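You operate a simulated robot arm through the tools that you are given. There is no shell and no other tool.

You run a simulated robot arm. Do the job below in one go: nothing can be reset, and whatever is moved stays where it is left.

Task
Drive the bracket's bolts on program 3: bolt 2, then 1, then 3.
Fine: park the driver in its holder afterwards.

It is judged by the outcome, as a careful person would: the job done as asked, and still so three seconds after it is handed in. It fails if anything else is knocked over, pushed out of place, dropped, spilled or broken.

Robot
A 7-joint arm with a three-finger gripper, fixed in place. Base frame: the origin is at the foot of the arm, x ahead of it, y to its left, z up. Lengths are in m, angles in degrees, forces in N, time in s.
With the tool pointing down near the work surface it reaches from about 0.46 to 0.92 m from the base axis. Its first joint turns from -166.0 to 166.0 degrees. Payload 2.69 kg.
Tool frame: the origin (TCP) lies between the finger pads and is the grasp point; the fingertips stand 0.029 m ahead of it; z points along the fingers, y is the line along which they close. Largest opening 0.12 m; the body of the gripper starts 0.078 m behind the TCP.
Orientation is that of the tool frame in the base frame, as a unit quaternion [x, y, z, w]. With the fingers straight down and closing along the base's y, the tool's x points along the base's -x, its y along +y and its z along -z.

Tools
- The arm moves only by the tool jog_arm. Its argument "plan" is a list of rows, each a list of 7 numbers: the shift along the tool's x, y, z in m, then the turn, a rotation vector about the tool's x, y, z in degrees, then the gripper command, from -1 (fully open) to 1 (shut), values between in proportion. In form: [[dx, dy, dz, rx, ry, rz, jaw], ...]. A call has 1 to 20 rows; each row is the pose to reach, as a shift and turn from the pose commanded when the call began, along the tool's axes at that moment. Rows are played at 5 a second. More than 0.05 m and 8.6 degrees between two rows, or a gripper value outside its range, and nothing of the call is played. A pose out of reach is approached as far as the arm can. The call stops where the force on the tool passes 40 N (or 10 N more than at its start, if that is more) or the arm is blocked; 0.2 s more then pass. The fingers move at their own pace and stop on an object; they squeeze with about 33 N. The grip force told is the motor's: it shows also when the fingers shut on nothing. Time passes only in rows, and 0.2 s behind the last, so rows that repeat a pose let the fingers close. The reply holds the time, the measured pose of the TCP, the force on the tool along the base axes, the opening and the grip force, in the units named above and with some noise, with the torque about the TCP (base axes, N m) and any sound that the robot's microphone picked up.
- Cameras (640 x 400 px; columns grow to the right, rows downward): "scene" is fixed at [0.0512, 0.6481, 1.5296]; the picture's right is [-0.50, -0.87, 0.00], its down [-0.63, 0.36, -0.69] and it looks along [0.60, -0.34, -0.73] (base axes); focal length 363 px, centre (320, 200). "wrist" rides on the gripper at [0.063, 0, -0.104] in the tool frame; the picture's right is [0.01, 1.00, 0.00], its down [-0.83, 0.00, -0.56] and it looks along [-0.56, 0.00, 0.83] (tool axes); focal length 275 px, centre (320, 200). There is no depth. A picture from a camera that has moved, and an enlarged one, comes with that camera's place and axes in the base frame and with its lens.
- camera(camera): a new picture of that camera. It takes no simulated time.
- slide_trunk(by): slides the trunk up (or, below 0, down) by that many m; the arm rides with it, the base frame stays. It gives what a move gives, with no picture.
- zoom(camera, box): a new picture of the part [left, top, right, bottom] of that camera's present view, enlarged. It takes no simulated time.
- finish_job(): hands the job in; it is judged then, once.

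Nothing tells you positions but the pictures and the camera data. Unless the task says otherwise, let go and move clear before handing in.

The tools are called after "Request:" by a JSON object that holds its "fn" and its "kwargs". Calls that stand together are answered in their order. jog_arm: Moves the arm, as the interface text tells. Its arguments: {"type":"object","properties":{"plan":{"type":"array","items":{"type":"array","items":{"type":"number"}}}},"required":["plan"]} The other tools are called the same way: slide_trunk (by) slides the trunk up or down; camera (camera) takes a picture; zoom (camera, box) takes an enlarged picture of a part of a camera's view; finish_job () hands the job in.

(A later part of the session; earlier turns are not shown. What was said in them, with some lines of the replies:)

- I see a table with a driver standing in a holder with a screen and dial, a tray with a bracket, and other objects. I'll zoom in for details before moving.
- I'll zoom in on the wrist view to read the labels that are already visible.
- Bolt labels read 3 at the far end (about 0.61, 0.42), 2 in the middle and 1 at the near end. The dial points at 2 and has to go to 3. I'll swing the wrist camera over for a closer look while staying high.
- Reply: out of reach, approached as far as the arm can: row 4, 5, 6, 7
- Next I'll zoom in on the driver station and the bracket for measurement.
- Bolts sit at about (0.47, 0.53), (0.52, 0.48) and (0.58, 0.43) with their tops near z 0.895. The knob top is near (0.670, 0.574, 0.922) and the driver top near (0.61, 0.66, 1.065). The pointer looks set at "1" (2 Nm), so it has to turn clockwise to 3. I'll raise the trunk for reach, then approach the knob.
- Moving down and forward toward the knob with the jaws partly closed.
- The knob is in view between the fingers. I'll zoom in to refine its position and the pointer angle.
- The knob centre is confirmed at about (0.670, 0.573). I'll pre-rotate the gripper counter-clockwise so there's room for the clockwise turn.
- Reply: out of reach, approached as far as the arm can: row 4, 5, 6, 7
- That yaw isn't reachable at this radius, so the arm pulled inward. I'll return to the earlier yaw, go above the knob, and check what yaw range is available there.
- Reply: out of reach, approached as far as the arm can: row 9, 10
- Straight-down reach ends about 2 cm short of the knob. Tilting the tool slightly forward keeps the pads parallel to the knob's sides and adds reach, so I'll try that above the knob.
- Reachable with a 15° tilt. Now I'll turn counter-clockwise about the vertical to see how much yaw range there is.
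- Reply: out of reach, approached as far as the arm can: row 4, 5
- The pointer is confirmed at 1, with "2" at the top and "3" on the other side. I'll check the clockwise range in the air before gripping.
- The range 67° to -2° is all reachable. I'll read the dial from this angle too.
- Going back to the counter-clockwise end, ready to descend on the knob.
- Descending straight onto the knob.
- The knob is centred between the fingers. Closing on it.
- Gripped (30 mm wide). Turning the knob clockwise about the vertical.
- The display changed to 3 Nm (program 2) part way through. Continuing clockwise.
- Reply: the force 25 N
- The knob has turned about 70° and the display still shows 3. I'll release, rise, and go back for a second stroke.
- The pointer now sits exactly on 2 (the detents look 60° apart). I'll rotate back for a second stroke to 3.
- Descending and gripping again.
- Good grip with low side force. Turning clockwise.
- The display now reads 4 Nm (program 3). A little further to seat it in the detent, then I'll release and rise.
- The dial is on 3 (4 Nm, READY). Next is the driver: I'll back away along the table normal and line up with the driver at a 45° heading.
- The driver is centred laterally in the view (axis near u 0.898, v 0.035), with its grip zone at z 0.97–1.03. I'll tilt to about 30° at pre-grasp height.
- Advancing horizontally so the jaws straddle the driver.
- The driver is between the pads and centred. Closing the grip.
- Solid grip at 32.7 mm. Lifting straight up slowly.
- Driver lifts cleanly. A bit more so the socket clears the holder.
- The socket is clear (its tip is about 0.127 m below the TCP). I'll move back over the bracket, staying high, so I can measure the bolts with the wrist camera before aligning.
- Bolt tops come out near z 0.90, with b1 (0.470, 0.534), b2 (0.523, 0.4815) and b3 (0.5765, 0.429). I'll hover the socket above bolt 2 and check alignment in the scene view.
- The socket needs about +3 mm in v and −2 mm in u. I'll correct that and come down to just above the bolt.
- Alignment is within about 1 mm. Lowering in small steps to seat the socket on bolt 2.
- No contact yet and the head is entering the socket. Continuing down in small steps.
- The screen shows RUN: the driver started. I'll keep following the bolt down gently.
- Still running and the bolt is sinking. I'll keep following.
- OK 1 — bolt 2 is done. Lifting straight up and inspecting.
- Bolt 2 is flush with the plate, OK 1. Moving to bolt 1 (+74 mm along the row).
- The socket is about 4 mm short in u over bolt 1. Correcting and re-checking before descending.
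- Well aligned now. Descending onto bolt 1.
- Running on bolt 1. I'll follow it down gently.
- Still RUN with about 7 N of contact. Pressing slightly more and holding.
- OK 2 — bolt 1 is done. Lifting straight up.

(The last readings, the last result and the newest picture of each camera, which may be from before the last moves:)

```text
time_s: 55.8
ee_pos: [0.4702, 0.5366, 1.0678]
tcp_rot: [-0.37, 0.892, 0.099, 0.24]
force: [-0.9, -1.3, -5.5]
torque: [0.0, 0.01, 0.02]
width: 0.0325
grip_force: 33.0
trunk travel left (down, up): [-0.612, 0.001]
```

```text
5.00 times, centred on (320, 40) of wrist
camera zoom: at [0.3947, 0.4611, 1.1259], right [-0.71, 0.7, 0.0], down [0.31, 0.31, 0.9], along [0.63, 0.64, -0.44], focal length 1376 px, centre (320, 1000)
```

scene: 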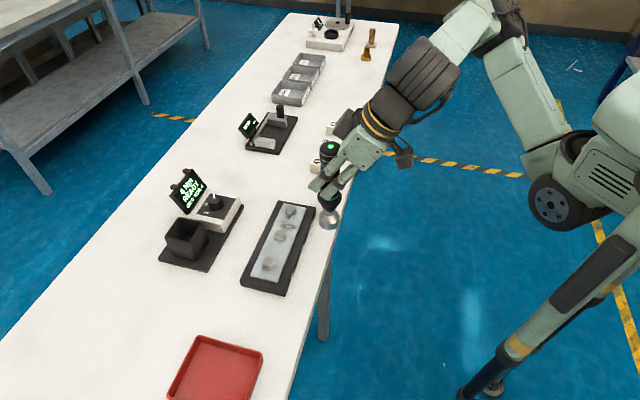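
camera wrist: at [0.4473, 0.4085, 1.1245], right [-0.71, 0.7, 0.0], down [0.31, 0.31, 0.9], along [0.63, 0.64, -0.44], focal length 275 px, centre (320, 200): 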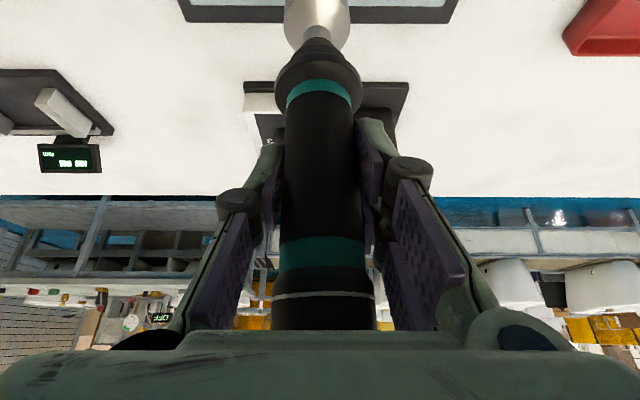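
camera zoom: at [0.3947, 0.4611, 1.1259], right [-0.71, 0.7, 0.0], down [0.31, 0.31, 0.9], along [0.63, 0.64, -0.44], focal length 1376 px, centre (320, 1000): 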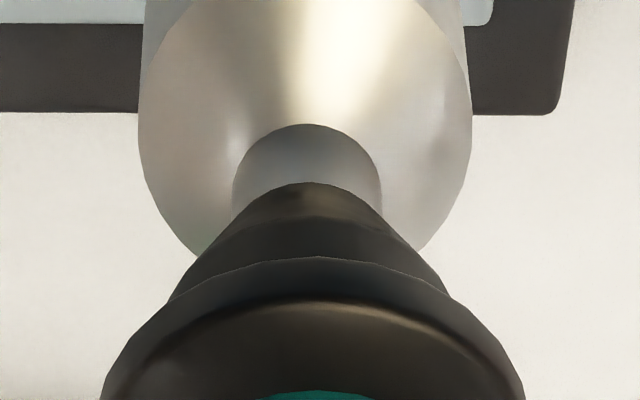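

Moving to bolt 3 at the other end of the row.

Request:
{"fn": "jog_arm", "kwargs": {"plan": [[0.0002, -0.0374, -0.0001, 0, 0, 0, 1], [0.0004, -0.0749, -0.0002, 0, 0, 0, 1], [0.0006, -0.1123, -0.0003, 0, 0, 0, 1], [0.0007, -0.1497, -0.0004, 0, 0, 0, 1], [0.0007, -0.1497, -0.0004, 0, 0, 0, 1], [0.0078, -0.1497, 0.0117, 0, 0, 0, 1], [0.0148, -0.1497, 0.0238, 0, 0, 0, 1], [0.0148, -0.1497, 0.0238, 0, 0, 0, 1]]}}

Request:
{"fn": "zoom", "kwargs": {"camera": "scene", "box": [270, 190, 310, 230]}}

Request:
{"fn": "zoom", "kwargs": {"camera": "wrist", "box": [260, 0, 380, 80]}}

```text
time_s: 57.6
ee_pos: [0.5738, 0.4284, 1.0405]
tcp_rot: [-0.37, 0.892, 0.099, 0.241]
force: [0.2, 0.6, -5.6]
torque: [0.0, -0.01, 0.0]
width: 0.0326
grip_force: 32.7
trunk travel left (down, up): [-0.612, 0.001]
```

```text
10.00 times, centred on (290, 210) of scene
camera zoom: at [0.0512, 0.6481, 1.5296], right [-0.5, -0.87, 0.0], down [-0.63, 0.36, -0.69], along [0.6, -0.34, -0.73], focal length 3633 px, centre (620, 100)
```

zoom: 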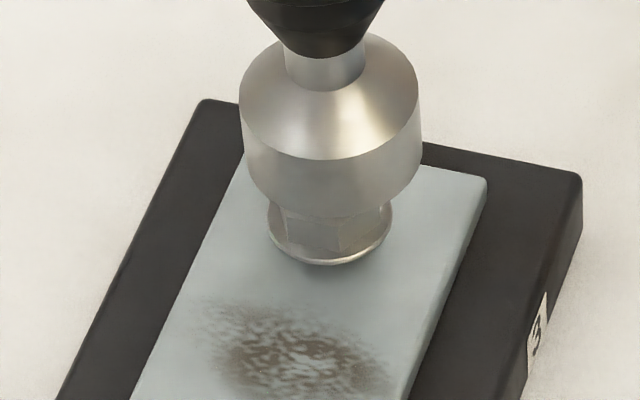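

```text
5.00 times, centred on (320, 40) of wrist
camera zoom: at [0.4996, 0.3527, 1.0982], right [-0.71, 0.7, 0.0], down [0.31, 0.31, 0.9], along [0.63, 0.64, -0.44], focal length 1376 px, centre (320, 1000)
```

zoom: 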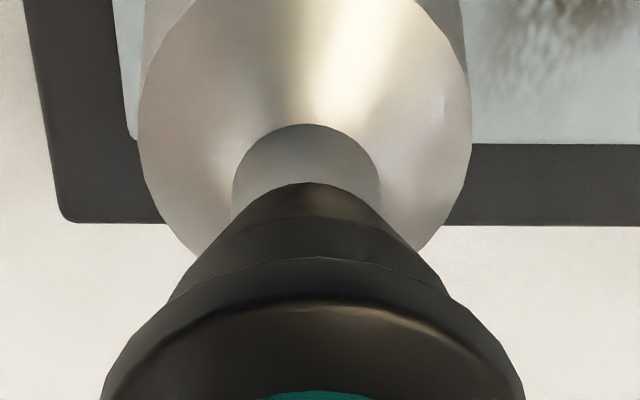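

About 1.7 mm short in u and 1 mm in v. Correcting and descending onto bolt 3.

Request:
{"fn": "jog_arm", "kwargs": {"plan": [[-0.0015, 0.001, 0.0009, 0, 0, 0, 1], [0.0005, 0.001, 0.0044, 0, 0, 0, 1], [0.0025, 0.001, 0.0078, 0, 0, 0, 1], [0.0025, 0.001, 0.0078, 0, 0, 0, 1]]}}

Request:
{"fn": "zoom", "kwargs": {"camera": "scene", "box": [270, 190, 310, 230]}}

Request:
{"fn": "zoom", "kwargs": {"camera": "wrist", "box": [260, 0, 380, 80]}}

```text
time_s: 58.6
ee_pos: [0.5759, 0.4303, 1.0313]
tcp_rot: [-0.369, 0.892, 0.099, 0.24]
force: [-0.5, -0.2, -4.7]
torque: [0.01, 0.02, 0.01]
width: 0.0327
grip_force: 32.7
trunk travel left (down, up): [-0.612, 0.001]
```

```text
10.00 times, centred on (290, 210) of scene
camera zoom: at [0.0512, 0.6481, 1.5296], right [-0.5, -0.87, 0.0], down [-0.63, 0.36, -0.69], along [0.6, -0.34, -0.73], focal length 3633 px, centre (620, 100)
```

zoom: 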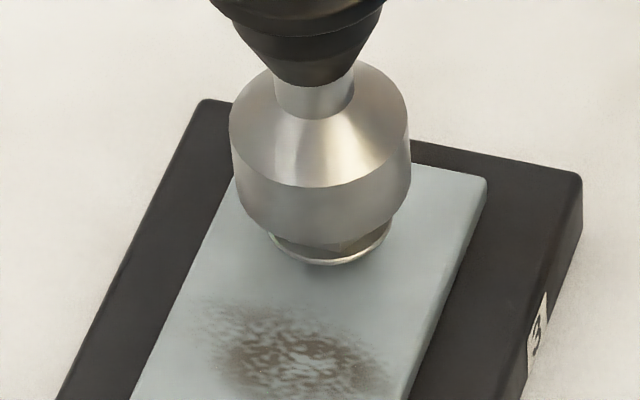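

```text
5.00 times, centred on (320, 40) of wrist
camera zoom: at [0.5011, 0.3553, 1.0891], right [-0.71, 0.7, 0.0], down [0.31, 0.31, 0.9], along [0.63, 0.64, -0.44], focal length 1376 px, centre (320, 1000)
```

zoom: 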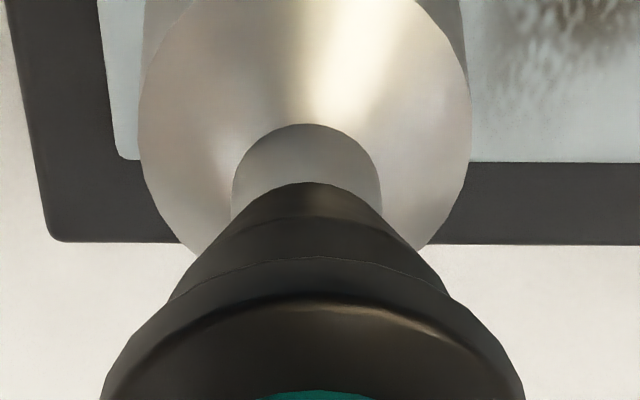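

Centred within 0.6 mm. Continuing down onto bolt 3.

Request:
{"fn": "jog_arm", "kwargs": {"plan": [[0.0016, 0, 0.0013, 0, 0, 0, 1], [0.0026, 0, 0.0031, 0, 0, 0, 1], [0.0036, 0, 0.0048, 0, 0, 0, 1], [0.0046, 0, 0.0065, 0, 0, 0, 1], [0.0056, 0, 0.0083, 0, 0, 0, 1], [0.0061, 0, 0.0091, 0, 0, 0, 1], [0.0066, 0, 0.01, 0, 0, 0, 1], [0.0071, 0, 0.0108, 0, 0, 0, 1]]}}

Request:
{"fn": "zoom", "kwargs": {"camera": "scene", "box": [160, 150, 320, 270]}}

```text
time_s: 60.4
ee_pos: [0.5754, 0.4312, 1.0201]
tcp_rot: [-0.37, 0.892, 0.098, 0.241]
force: [-0.1, -0.4, -3.2]
torque: [-0.02, 0.08, 0.02]
width: 0.0323
grip_force: 32.9
trunk travel left (down, up): [-0.612, 0.001]
```

```text
3.33 times, centred on (240, 210) of scene
camera zoom: at [0.0512, 0.6481, 1.5296], right [-0.5, -0.87, 0.0], down [-0.63, 0.36, -0.69], along [0.6, -0.34, -0.73], focal length 1211 px, centre (587, 167)
```

zoom: 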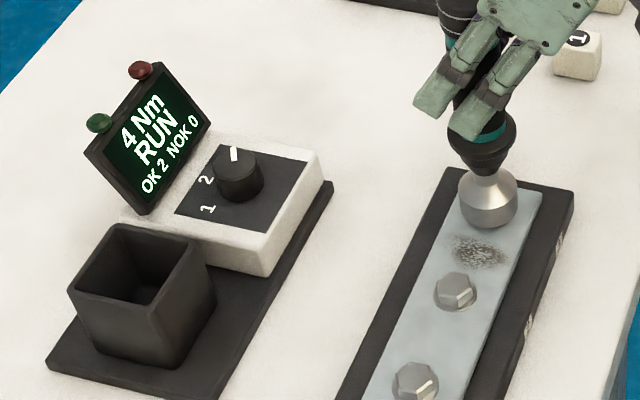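

Running on bolt 3. Following down gently.

Request:
{"fn": "jog_arm", "kwargs": {"plan": [[0.0005, 0, 0.0009, 0, 0, 0, 1], [0.001, 0, 0.0017, 0, 0, 0, 1], [0.0013, 0, 0.0022, 0, 0, 0, 1]]}}

Request:
{"fn": "zoom", "kwargs": {"camera": "scene", "box": [160, 150, 320, 270]}}

```text
time_s: 61.2
ee_pos: [0.5749, 0.4305, 1.0162]
tcp_rot: [-0.371, 0.892, 0.099, 0.24]
force: [0.5, 0.7, -1.3]
torque: [0.13, 0.09, 0.0]
width: 0.0323
grip_force: 32.5
trunk travel left (down, up): [-0.612, 0.001]
```

```text
3.33 times, centred on (240, 210) of scene
camera zoom: at [0.0512, 0.6481, 1.5296], right [-0.5, -0.87, 0.0], down [-0.63, 0.36, -0.69], along [0.6, -0.34, -0.73], focal length 1211 px, centre (587, 167)
```

zoom: 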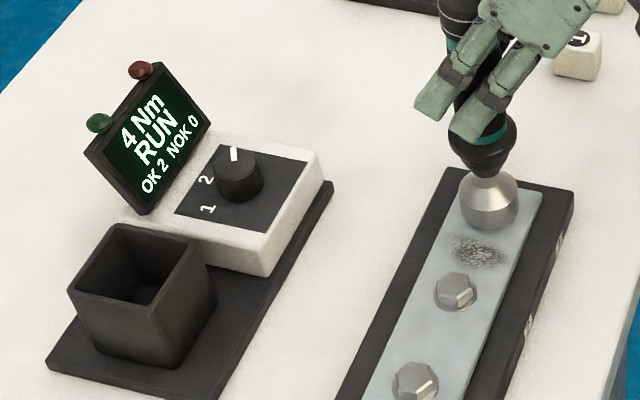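

Request:
{"fn": "jog_arm", "kwargs": {"plan": [[0.0004, 0, 0.0007, 0, 0, 0, 1], [0.0008, 0, 0.0013, 0, 0, 0, 1], [0.0011, 0, 0.0019, 0, 0, 0, 1]]}}

Request:
{"fn": "zoom", "kwargs": {"camera": "scene", "box": [160, 150, 320, 270]}}

```text
time_s: 62.0
ee_pos: [0.5754, 0.4303, 1.0164]
tcp_rot: [-0.37, 0.891, 0.1, 0.242]
force: [0.1, -3.1, 15.2]
torque: [-0.22, 0.25, 0.04]
width: 0.0325
grip_force: 32.9
trunk travel left (down, up): [-0.612, 0.001]
```

```text
3.33 times, centred on (240, 210) of scene
camera zoom: at [0.0512, 0.6481, 1.5296], right [-0.5, -0.87, 0.0], down [-0.63, 0.36, -0.69], along [0.6, -0.34, -0.73], focal length 1211 px, centre (587, 167)
```

zoom: 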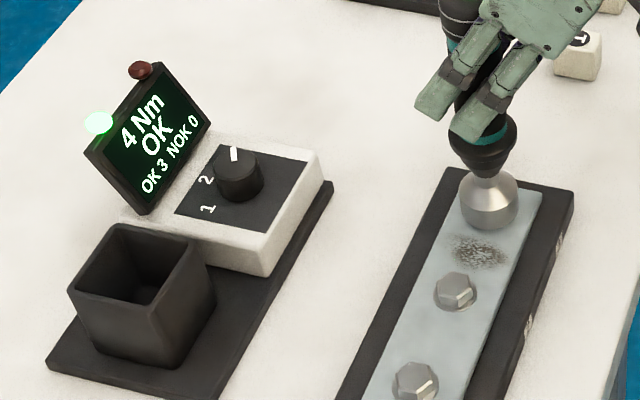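

OK 3, NOK 0 — all bolts are done. Lifting off to carry the driver back to its holder.

Request:
{"fn": "jog_arm", "kwargs": {"plan": [[-0.0025, 0, -0.0043, 0, 0, 0, 1], [-0.005, 0, -0.0087, 0, 0, 0, 1], [-0.0101, 0, -0.0173, 0, 0, 0, 1], [-0.0176, 0, -0.0303, 0, 0, 0, 1], [-0.0267, 0, -0.0459, 0, 0, 0, 1], [-0.0352, 0, -0.0606, 0, 0, 0, 1], [-0.0438, 0, -0.0753, 0, 0, 0, 1], [-0.0438, 0, -0.0753, 0, 0, 0, 1]]}}

Request:
{"fn": "camera", "kwargs": {"camera": "wrist"}}

Request:
{"fn": "zoom", "kwargs": {"camera": "scene", "box": [160, 150, 320, 270]}}

```text
time_s: 63.8
ee_pos: [0.5754, 0.4309, 1.1021]
tcp_rot: [-0.37, 0.892, 0.098, 0.24]
force: [-0.4, 0.2, -5.0]
torque: [0.06, 0.0, -0.02]
width: 0.0322
grip_force: 33.3
trunk travel left (down, up): [-0.612, 0.001]
```

```text
taken
camera wrist: at [0.5, 0.3558, 1.1598], right [-0.71, 0.7, 0.0], down [0.31, 0.31, 0.9], along [0.63, 0.64, -0.44], focal length 275 px, centre (320, 200)
```

wrist: 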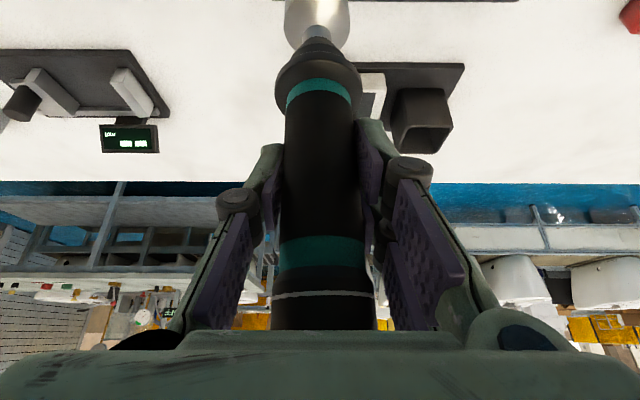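

```text
3.33 times, centred on (240, 210) of scene
camera zoom: at [0.0512, 0.6481, 1.5296], right [-0.5, -0.87, 0.0], down [-0.63, 0.36, -0.69], along [0.6, -0.34, -0.73], focal length 1211 px, centre (587, 167)
```

zoom: 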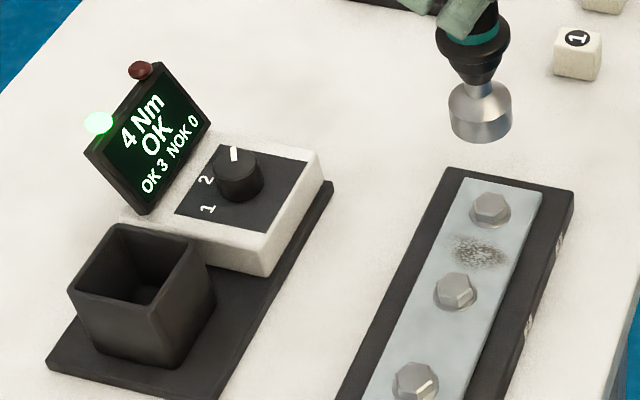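

Moving sideways, then out to above the holder.

Request:
{"fn": "jog_arm", "kwargs": {"plan": [[0, 0.0343, 0, 0, 0, 0, 1], [0, 0.0686, 0, 0, 0, 0, 1], [0, 0.103, 0, 0, 0, 0, 1], [0, 0.1373, 0, 0, 0, 0, 1], [-0.0234, 0.1373, 0.0136, 0, 0, 0, 1], [-0.0468, 0.1373, 0.0272, 0, 0, 0, 1], [-0.0702, 0.1373, 0.0408, 0, 0, 0, 1], [-0.0936, 0.1373, 0.0545, 0, 0, 0, 1], [-0.117, 0.1373, 0.0681, 0, 0, 0, 1], [-0.1404, 0.1373, 0.0817, 0, 0, 0, 1], [-0.1638, 0.1373, 0.0953, 0, 0, 0, 1], [-0.1638, 0.1373, 0.0953, 0, 0, 0, 1]]}}

Request:
{"fn": "camera", "kwargs": {"camera": "wrist"}}

Request:
{"fn": "zoom", "kwargs": {"camera": "scene", "box": [140, 130, 260, 260]}}

```text
time_s: 66.4
ee_pos: [0.6124, 0.6637, 1.1005]
tcp_rot: [-0.37, 0.892, 0.098, 0.239]
force: [-0.2, -0.3, -5.1]
torque: [-0.02, 0.0, 0.02]
width: 0.0325
grip_force: 33.2
trunk travel left (down, up): [-0.612, 0.001]
```

```text
taken
camera wrist: at [0.5372, 0.587, 1.157], right [-0.71, 0.7, 0.0], down [0.31, 0.32, 0.9], along [0.63, 0.64, -0.44], focal length 275 px, centre (320, 200)
```

wrist: 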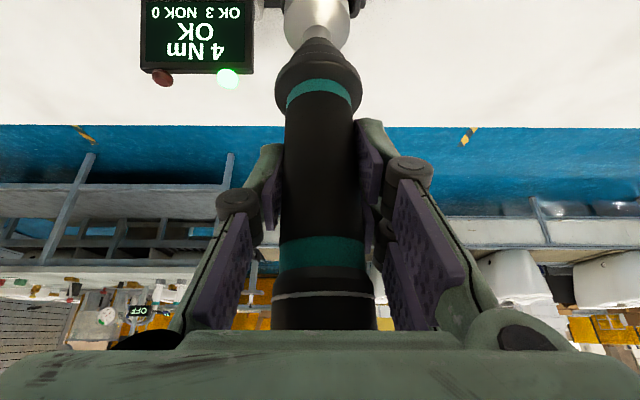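

```text
3.08 times, centred on (200, 195) of scene
camera zoom: at [0.0512, 0.6481, 1.5296], right [-0.5, -0.87, 0.0], down [-0.63, 0.36, -0.69], along [0.6, -0.34, -0.73], focal length 1118 px, centre (689, 215)
```

zoom: 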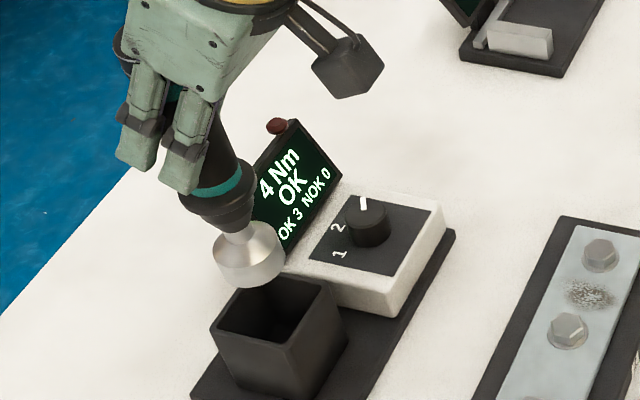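

Position matches the lift-out pose. Lowering the driver into the holder.

Request:
{"fn": "jog_arm", "kwargs": {"plan": [[0.0075, 0, 0.013, 0, 0, 0, 1], [0.0151, 0, 0.026, 0, 0, 0, 1], [0.0226, 0, 0.0389, 0, 0, 0, 1], [0.0302, 0, 0.0519, 0, 0, 0, 1], [0.0377, 0, 0.0649, 0, 0, 0, 1], [0.0428, 0, 0.0735, 0, 0, 0, 1], [0.0463, 0, 0.0796, 0, 0, 0, 1], [0.0463, 0, 0.0796, 0, 0, 0, 1]]}}

Request:
{"fn": "camera", "kwargs": {"camera": "wrist"}}

Request:
{"fn": "zoom", "kwargs": {"camera": "scene", "box": [140, 130, 260, 260]}}

```text
time_s: 68.2
ee_pos: [0.611, 0.6629, 1.0073]
tcp_rot: [-0.371, 0.892, 0.099, 0.24]
force: [0.1, 0.4, -4.7]
torque: [-0.01, -0.02, 0.01]
width: 0.0325
grip_force: 32.9
trunk travel left (down, up): [-0.612, 0.001]
```

```text
taken
camera wrist: at [0.5362, 0.5871, 1.0652], right [-0.71, 0.7, 0.0], down [0.31, 0.31, 0.9], along [0.63, 0.64, -0.44], focal length 275 px, centre (320, 200)
```

wrist: 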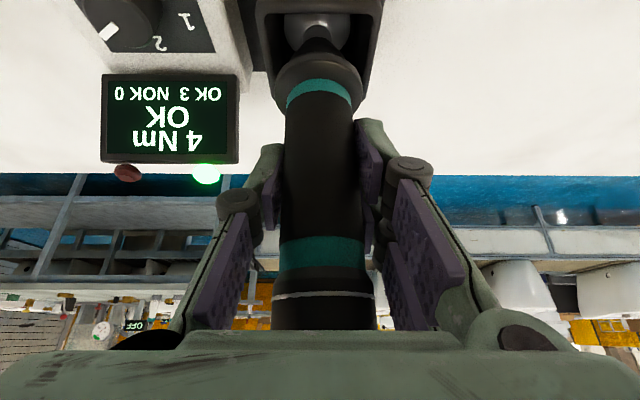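

```text
3.08 times, centred on (200, 195) of scene
camera zoom: at [0.0512, 0.6481, 1.5296], right [-0.5, -0.87, 0.0], down [-0.63, 0.36, -0.69], along [0.6, -0.34, -0.73], focal length 1118 px, centre (689, 215)
```

zoom: 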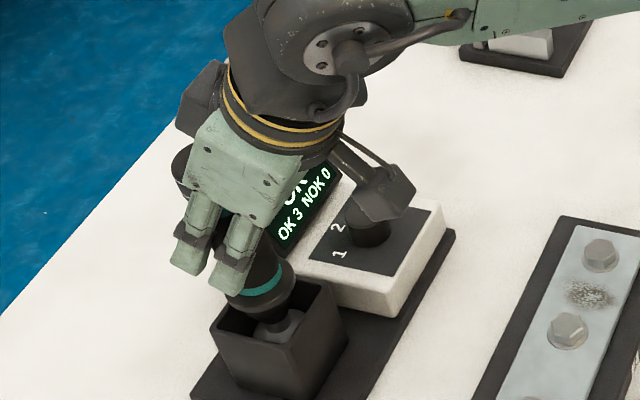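

About 8 mm to go. Lowering slowly and watching force.

Request:
{"fn": "jog_arm", "kwargs": {"plan": [[0.001, 0, 0.0017, 0, 0, 0, 1], [0.002, 0, 0.0035, 0, 0, 0, 1], [0.003, 0, 0.0052, 0, 0, 0, 1], [0.0035, 0, 0.0061, 0, 0, 0, 1], [0.004, 0, 0.0069, 0, 0, 0, 1], [0.004, 0, 0.0069, 0, 0, 0, 1]]}}

Request:
{"fn": "camera", "kwargs": {"camera": "wrist"}}

```text
time_s: 69.6
ee_pos: [0.6128, 0.662, 0.9997]
tcp_rot: [-0.371, 0.892, 0.099, 0.24]
force: [0.7, 0.0, -5.0]
torque: [0.01, 0.0, 0.0]
width: 0.0326
grip_force: 33.2
trunk travel left (down, up): [-0.612, 0.001]
```

```text
taken
camera wrist: at [0.5375, 0.5867, 1.0579], right [-0.71, 0.7, 0.0], down [0.31, 0.31, 0.9], along [0.63, 0.64, -0.44], focal length 275 px, centre (320, 200)
```

wrist: 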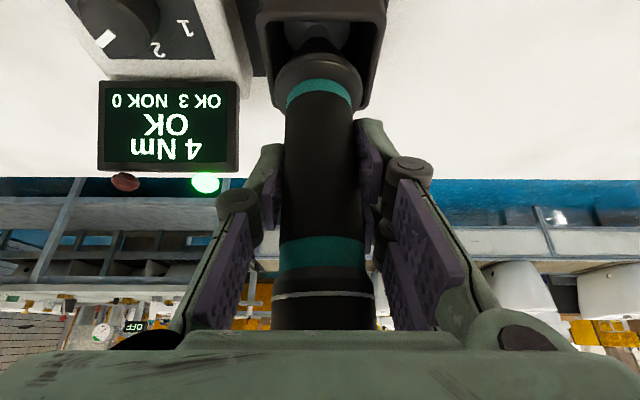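

Request:
{"fn": "jog_arm", "kwargs": {"plan": [[0.0005, 0, 0.0009, 0, 0, 0, 1], [0.001, 0, 0.0017, 0, 0, 0, 1], [0.0013, 0, 0.0022, 0, 0, 0, 1], [0.0013, 0, 0.0022, 0, 0, 0, 1]]}}

```text
time_s: 70.6
ee_pos: [0.6112, 0.6613, 0.9992]
tcp_rot: [-0.37, 0.892, 0.1, 0.241]
force: [0.8, 1.3, 3.1]
torque: [0.3, -0.02, -0.02]
width: 0.0323
grip_force: 33.3
trunk travel left (down, up): [-0.612, 0.001]
```

Seated (contact at the original height). Easing off and opening the fingers.

Request:
{"fn": "jog_arm", "kwargs": {"plan": [[-0.0005, 0, -0.0009, 0, 0, 0, 1], [-0.0005, 0, -0.0009, 0, 0, 0, 0.4], [-0.0005, 0, -0.0009, 0, 0, 0, 0.2], [-0.0005, 0, -0.0009, 0, 0, 0, 0], [-0.0005, 0, -0.0009, 0, 0, 0, -0.3], [-0.0005, 0, -0.0009, 0, 0, 0, -0.5], [-0.0005, 0, -0.0009, 0, 0, 0, -0.5]]}}

Request:
{"fn": "camera", "kwargs": {"camera": "wrist"}}

Request:
{"fn": "zoom", "kwargs": {"camera": "scene", "box": [140, 130, 260, 260]}}

```text
time_s: 72.2
ee_pos: [0.6122, 0.6628, 1.0001]
tcp_rot: [-0.371, 0.892, 0.099, 0.241]
force: [0.0, -1.1, 0.2]
torque: [0.03, -0.04, 0.02]
width: 0.09
grip_force: 0.0
trunk travel left (down, up): [-0.612, 0.001]
```

```text
taken
camera wrist: at [0.5366, 0.5863, 1.0571], right [-0.71, 0.7, 0.0], down [0.31, 0.31, 0.9], along [0.63, 0.64, -0.44], focal length 275 px, centre (320, 200)
```

wrist: 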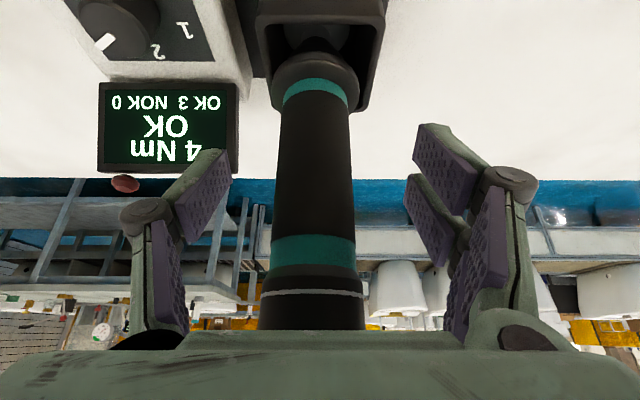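

```text
3.08 times, centred on (200, 195) of scene
camera zoom: at [0.0512, 0.6481, 1.5296], right [-0.5, -0.87, 0.0], down [-0.63, 0.36, -0.69], along [0.6, -0.34, -0.73], focal length 1118 px, centre (689, 215)
```

zoom: 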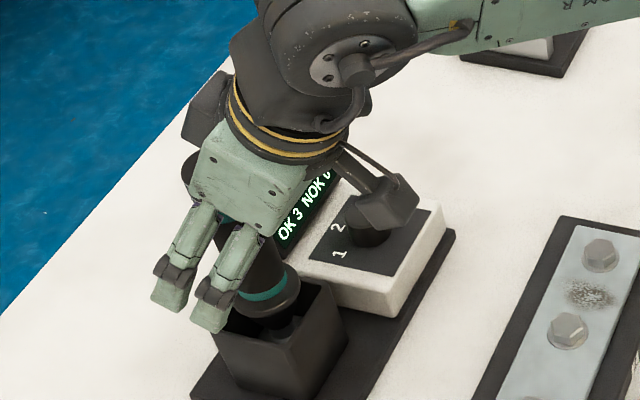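

The driver is standing in its holder, released and clear of the fingers. Backing straight out horizontally, then rising.

Request:
{"fn": "jog_arm", "kwargs": {"plan": [[0.0173, 0, -0.0101, 0, 0, 0, -0.5], [0.0346, 0, -0.0201, 0, 0, 0, -0.5], [0.0519, 0, -0.0302, 0, 0, 0, -0.5], [0.0692, 0, -0.0403, 0, 0, 0, -0.5], [0.0865, 0, -0.0503, 0, 0, 0, -0.5], [0.1125, 0, -0.0654, 0, 0, 0, -0.5], [0.1125, 0, -0.0654, 0, 0, 0, -0.5]]}}

Request:
{"fn": "camera", "kwargs": {"camera": "wrist"}}

Request:
{"fn": "zoom", "kwargs": {"camera": "scene", "box": [140, 150, 320, 280]}}

```text
time_s: 73.8
ee_pos: [0.5216, 0.5701, 0.9983]
tcp_rot: [-0.368, 0.892, 0.098, 0.241]
force: [0.2, -0.1, 0.1]
torque: [-0.01, -0.01, -0.02]
width: 0.0902
grip_force: 0.1
trunk travel left (down, up): [-0.612, 0.001]
```

```text
taken
camera wrist: at [0.4459, 0.4946, 1.0558], right [-0.71, 0.7, 0.0], down [0.31, 0.31, 0.9], along [0.63, 0.64, -0.44], focal length 275 px, centre (320, 200)
```

wrist: 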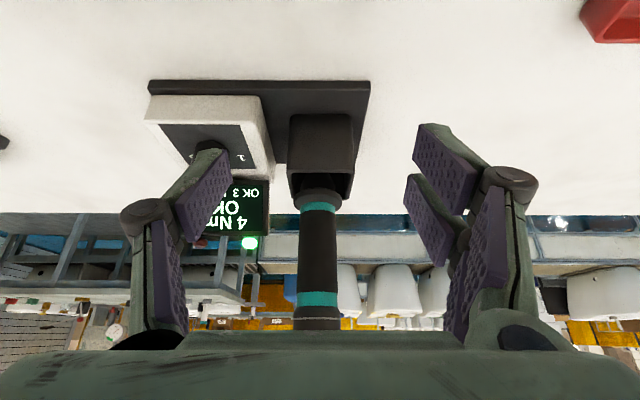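

```text
3.08 times, centred on (230, 215) of scene
camera zoom: at [0.0512, 0.6481, 1.5296], right [-0.5, -0.87, 0.0], down [-0.63, 0.36, -0.69], along [0.6, -0.34, -0.73], focal length 1118 px, centre (597, 154)
```

zoom: 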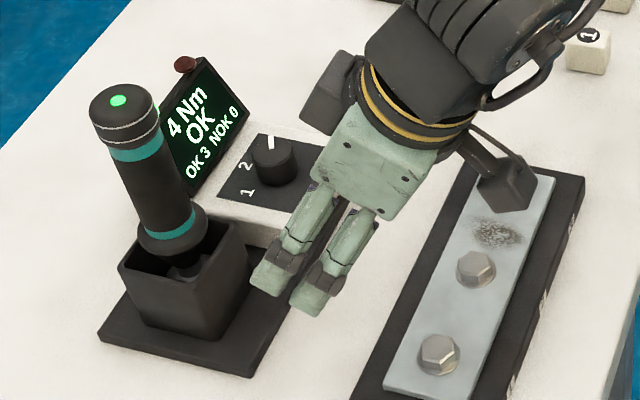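

The driver is parked upright and the dial is on 3. Moving well clear before a final check.

Request:
{"fn": "jog_arm", "kwargs": {"plan": [[-0.008, 0, -0.0173, 0, 0, 0, -0.5], [-0.016, 0, -0.0346, 0, 0, 0, -0.5], [-0.018, 0, -0.052, 0, 0, 0, -0.5], [0.005, 0, -0.08, 0, 0, 0, -0.5], [0.03, 0, -0.105, 0, 0, 0, -0.5], [0.046, 0, -0.12, 0, 0, 0, -0.5], [0.046, 0, -0.12, 0, 0, 0, -0.5]]}}

Request:
{"fn": "camera", "kwargs": {"camera": "scene"}}

Request:
{"fn": "zoom", "kwargs": {"camera": "scene", "box": [140, 150, 320, 300]}}

Request:
{"fn": "camera", "kwargs": {"camera": "wrist"}}

```text
time_s: 75.4
ee_pos: [0.4487, 0.4988, 1.0786]
tcp_rot: [-0.369, 0.892, 0.099, 0.241]
force: [0.1, -0.2, 0.0]
torque: [-0.03, -0.02, -0.01]
width: 0.0902
grip_force: 0.0
trunk travel left (down, up): [-0.612, 0.001]
```

```text
taken
```

scene: 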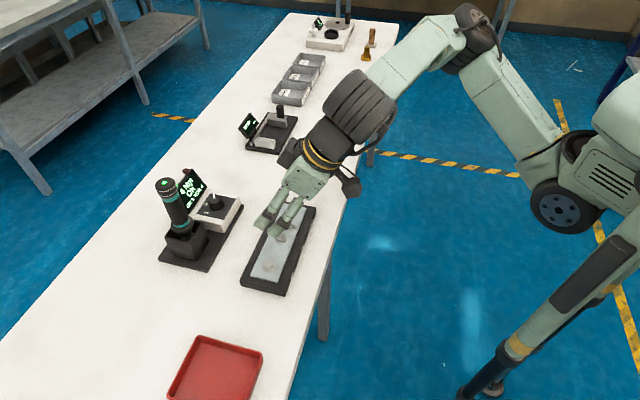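

```text
2.67 times, centred on (230, 225) of scene
camera zoom: at [0.0512, 0.6481, 1.5296], right [-0.5, -0.87, 0.0], down [-0.63, 0.36, -0.69], along [0.6, -0.34, -0.73], focal length 969 px, centre (560, 133)
```

zoom: 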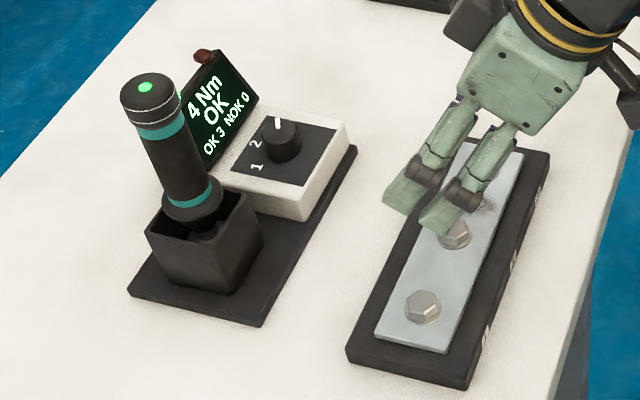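

```text
taken
camera wrist: at [0.3734, 0.423, 1.1364], right [-0.71, 0.7, 0.0], down [0.31, 0.31, 0.9], along [0.63, 0.64, -0.44], focal length 275 px, centre (320, 200)
```

wrist: 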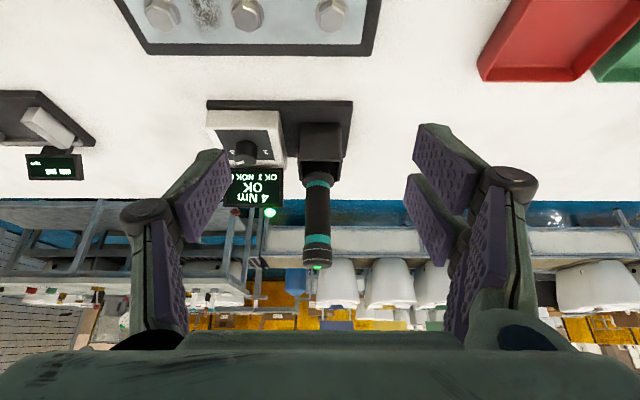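

Bolts 2, 1 and 3 are driven on program 3 (4 Nm), and the display shows OK 3, NOK 0. The driver is back in its holder, nothing else has moved, and the arm is clear, so I'm handing in.

Request:
{"fn": "finish_job", "kwargs": {}}

```text
The job is handed in.
```

I drove the bracket's bolts on program 3 in the order you gave: 2, then 1, then 3. The controller's count at the end was OK 3, NOK 0.

- **Program:** the dial was on 1 (2 Nm) at the start. I turned it to 3, which the display shows as 4 Nm, and left it there.
- **Driver:** it is back in its holder and released. It sits about 3 mm to one side of where it started.
- **Other items:** in the final pictures nothing else looked moved or knocked over. The arm was clear when I handed in.
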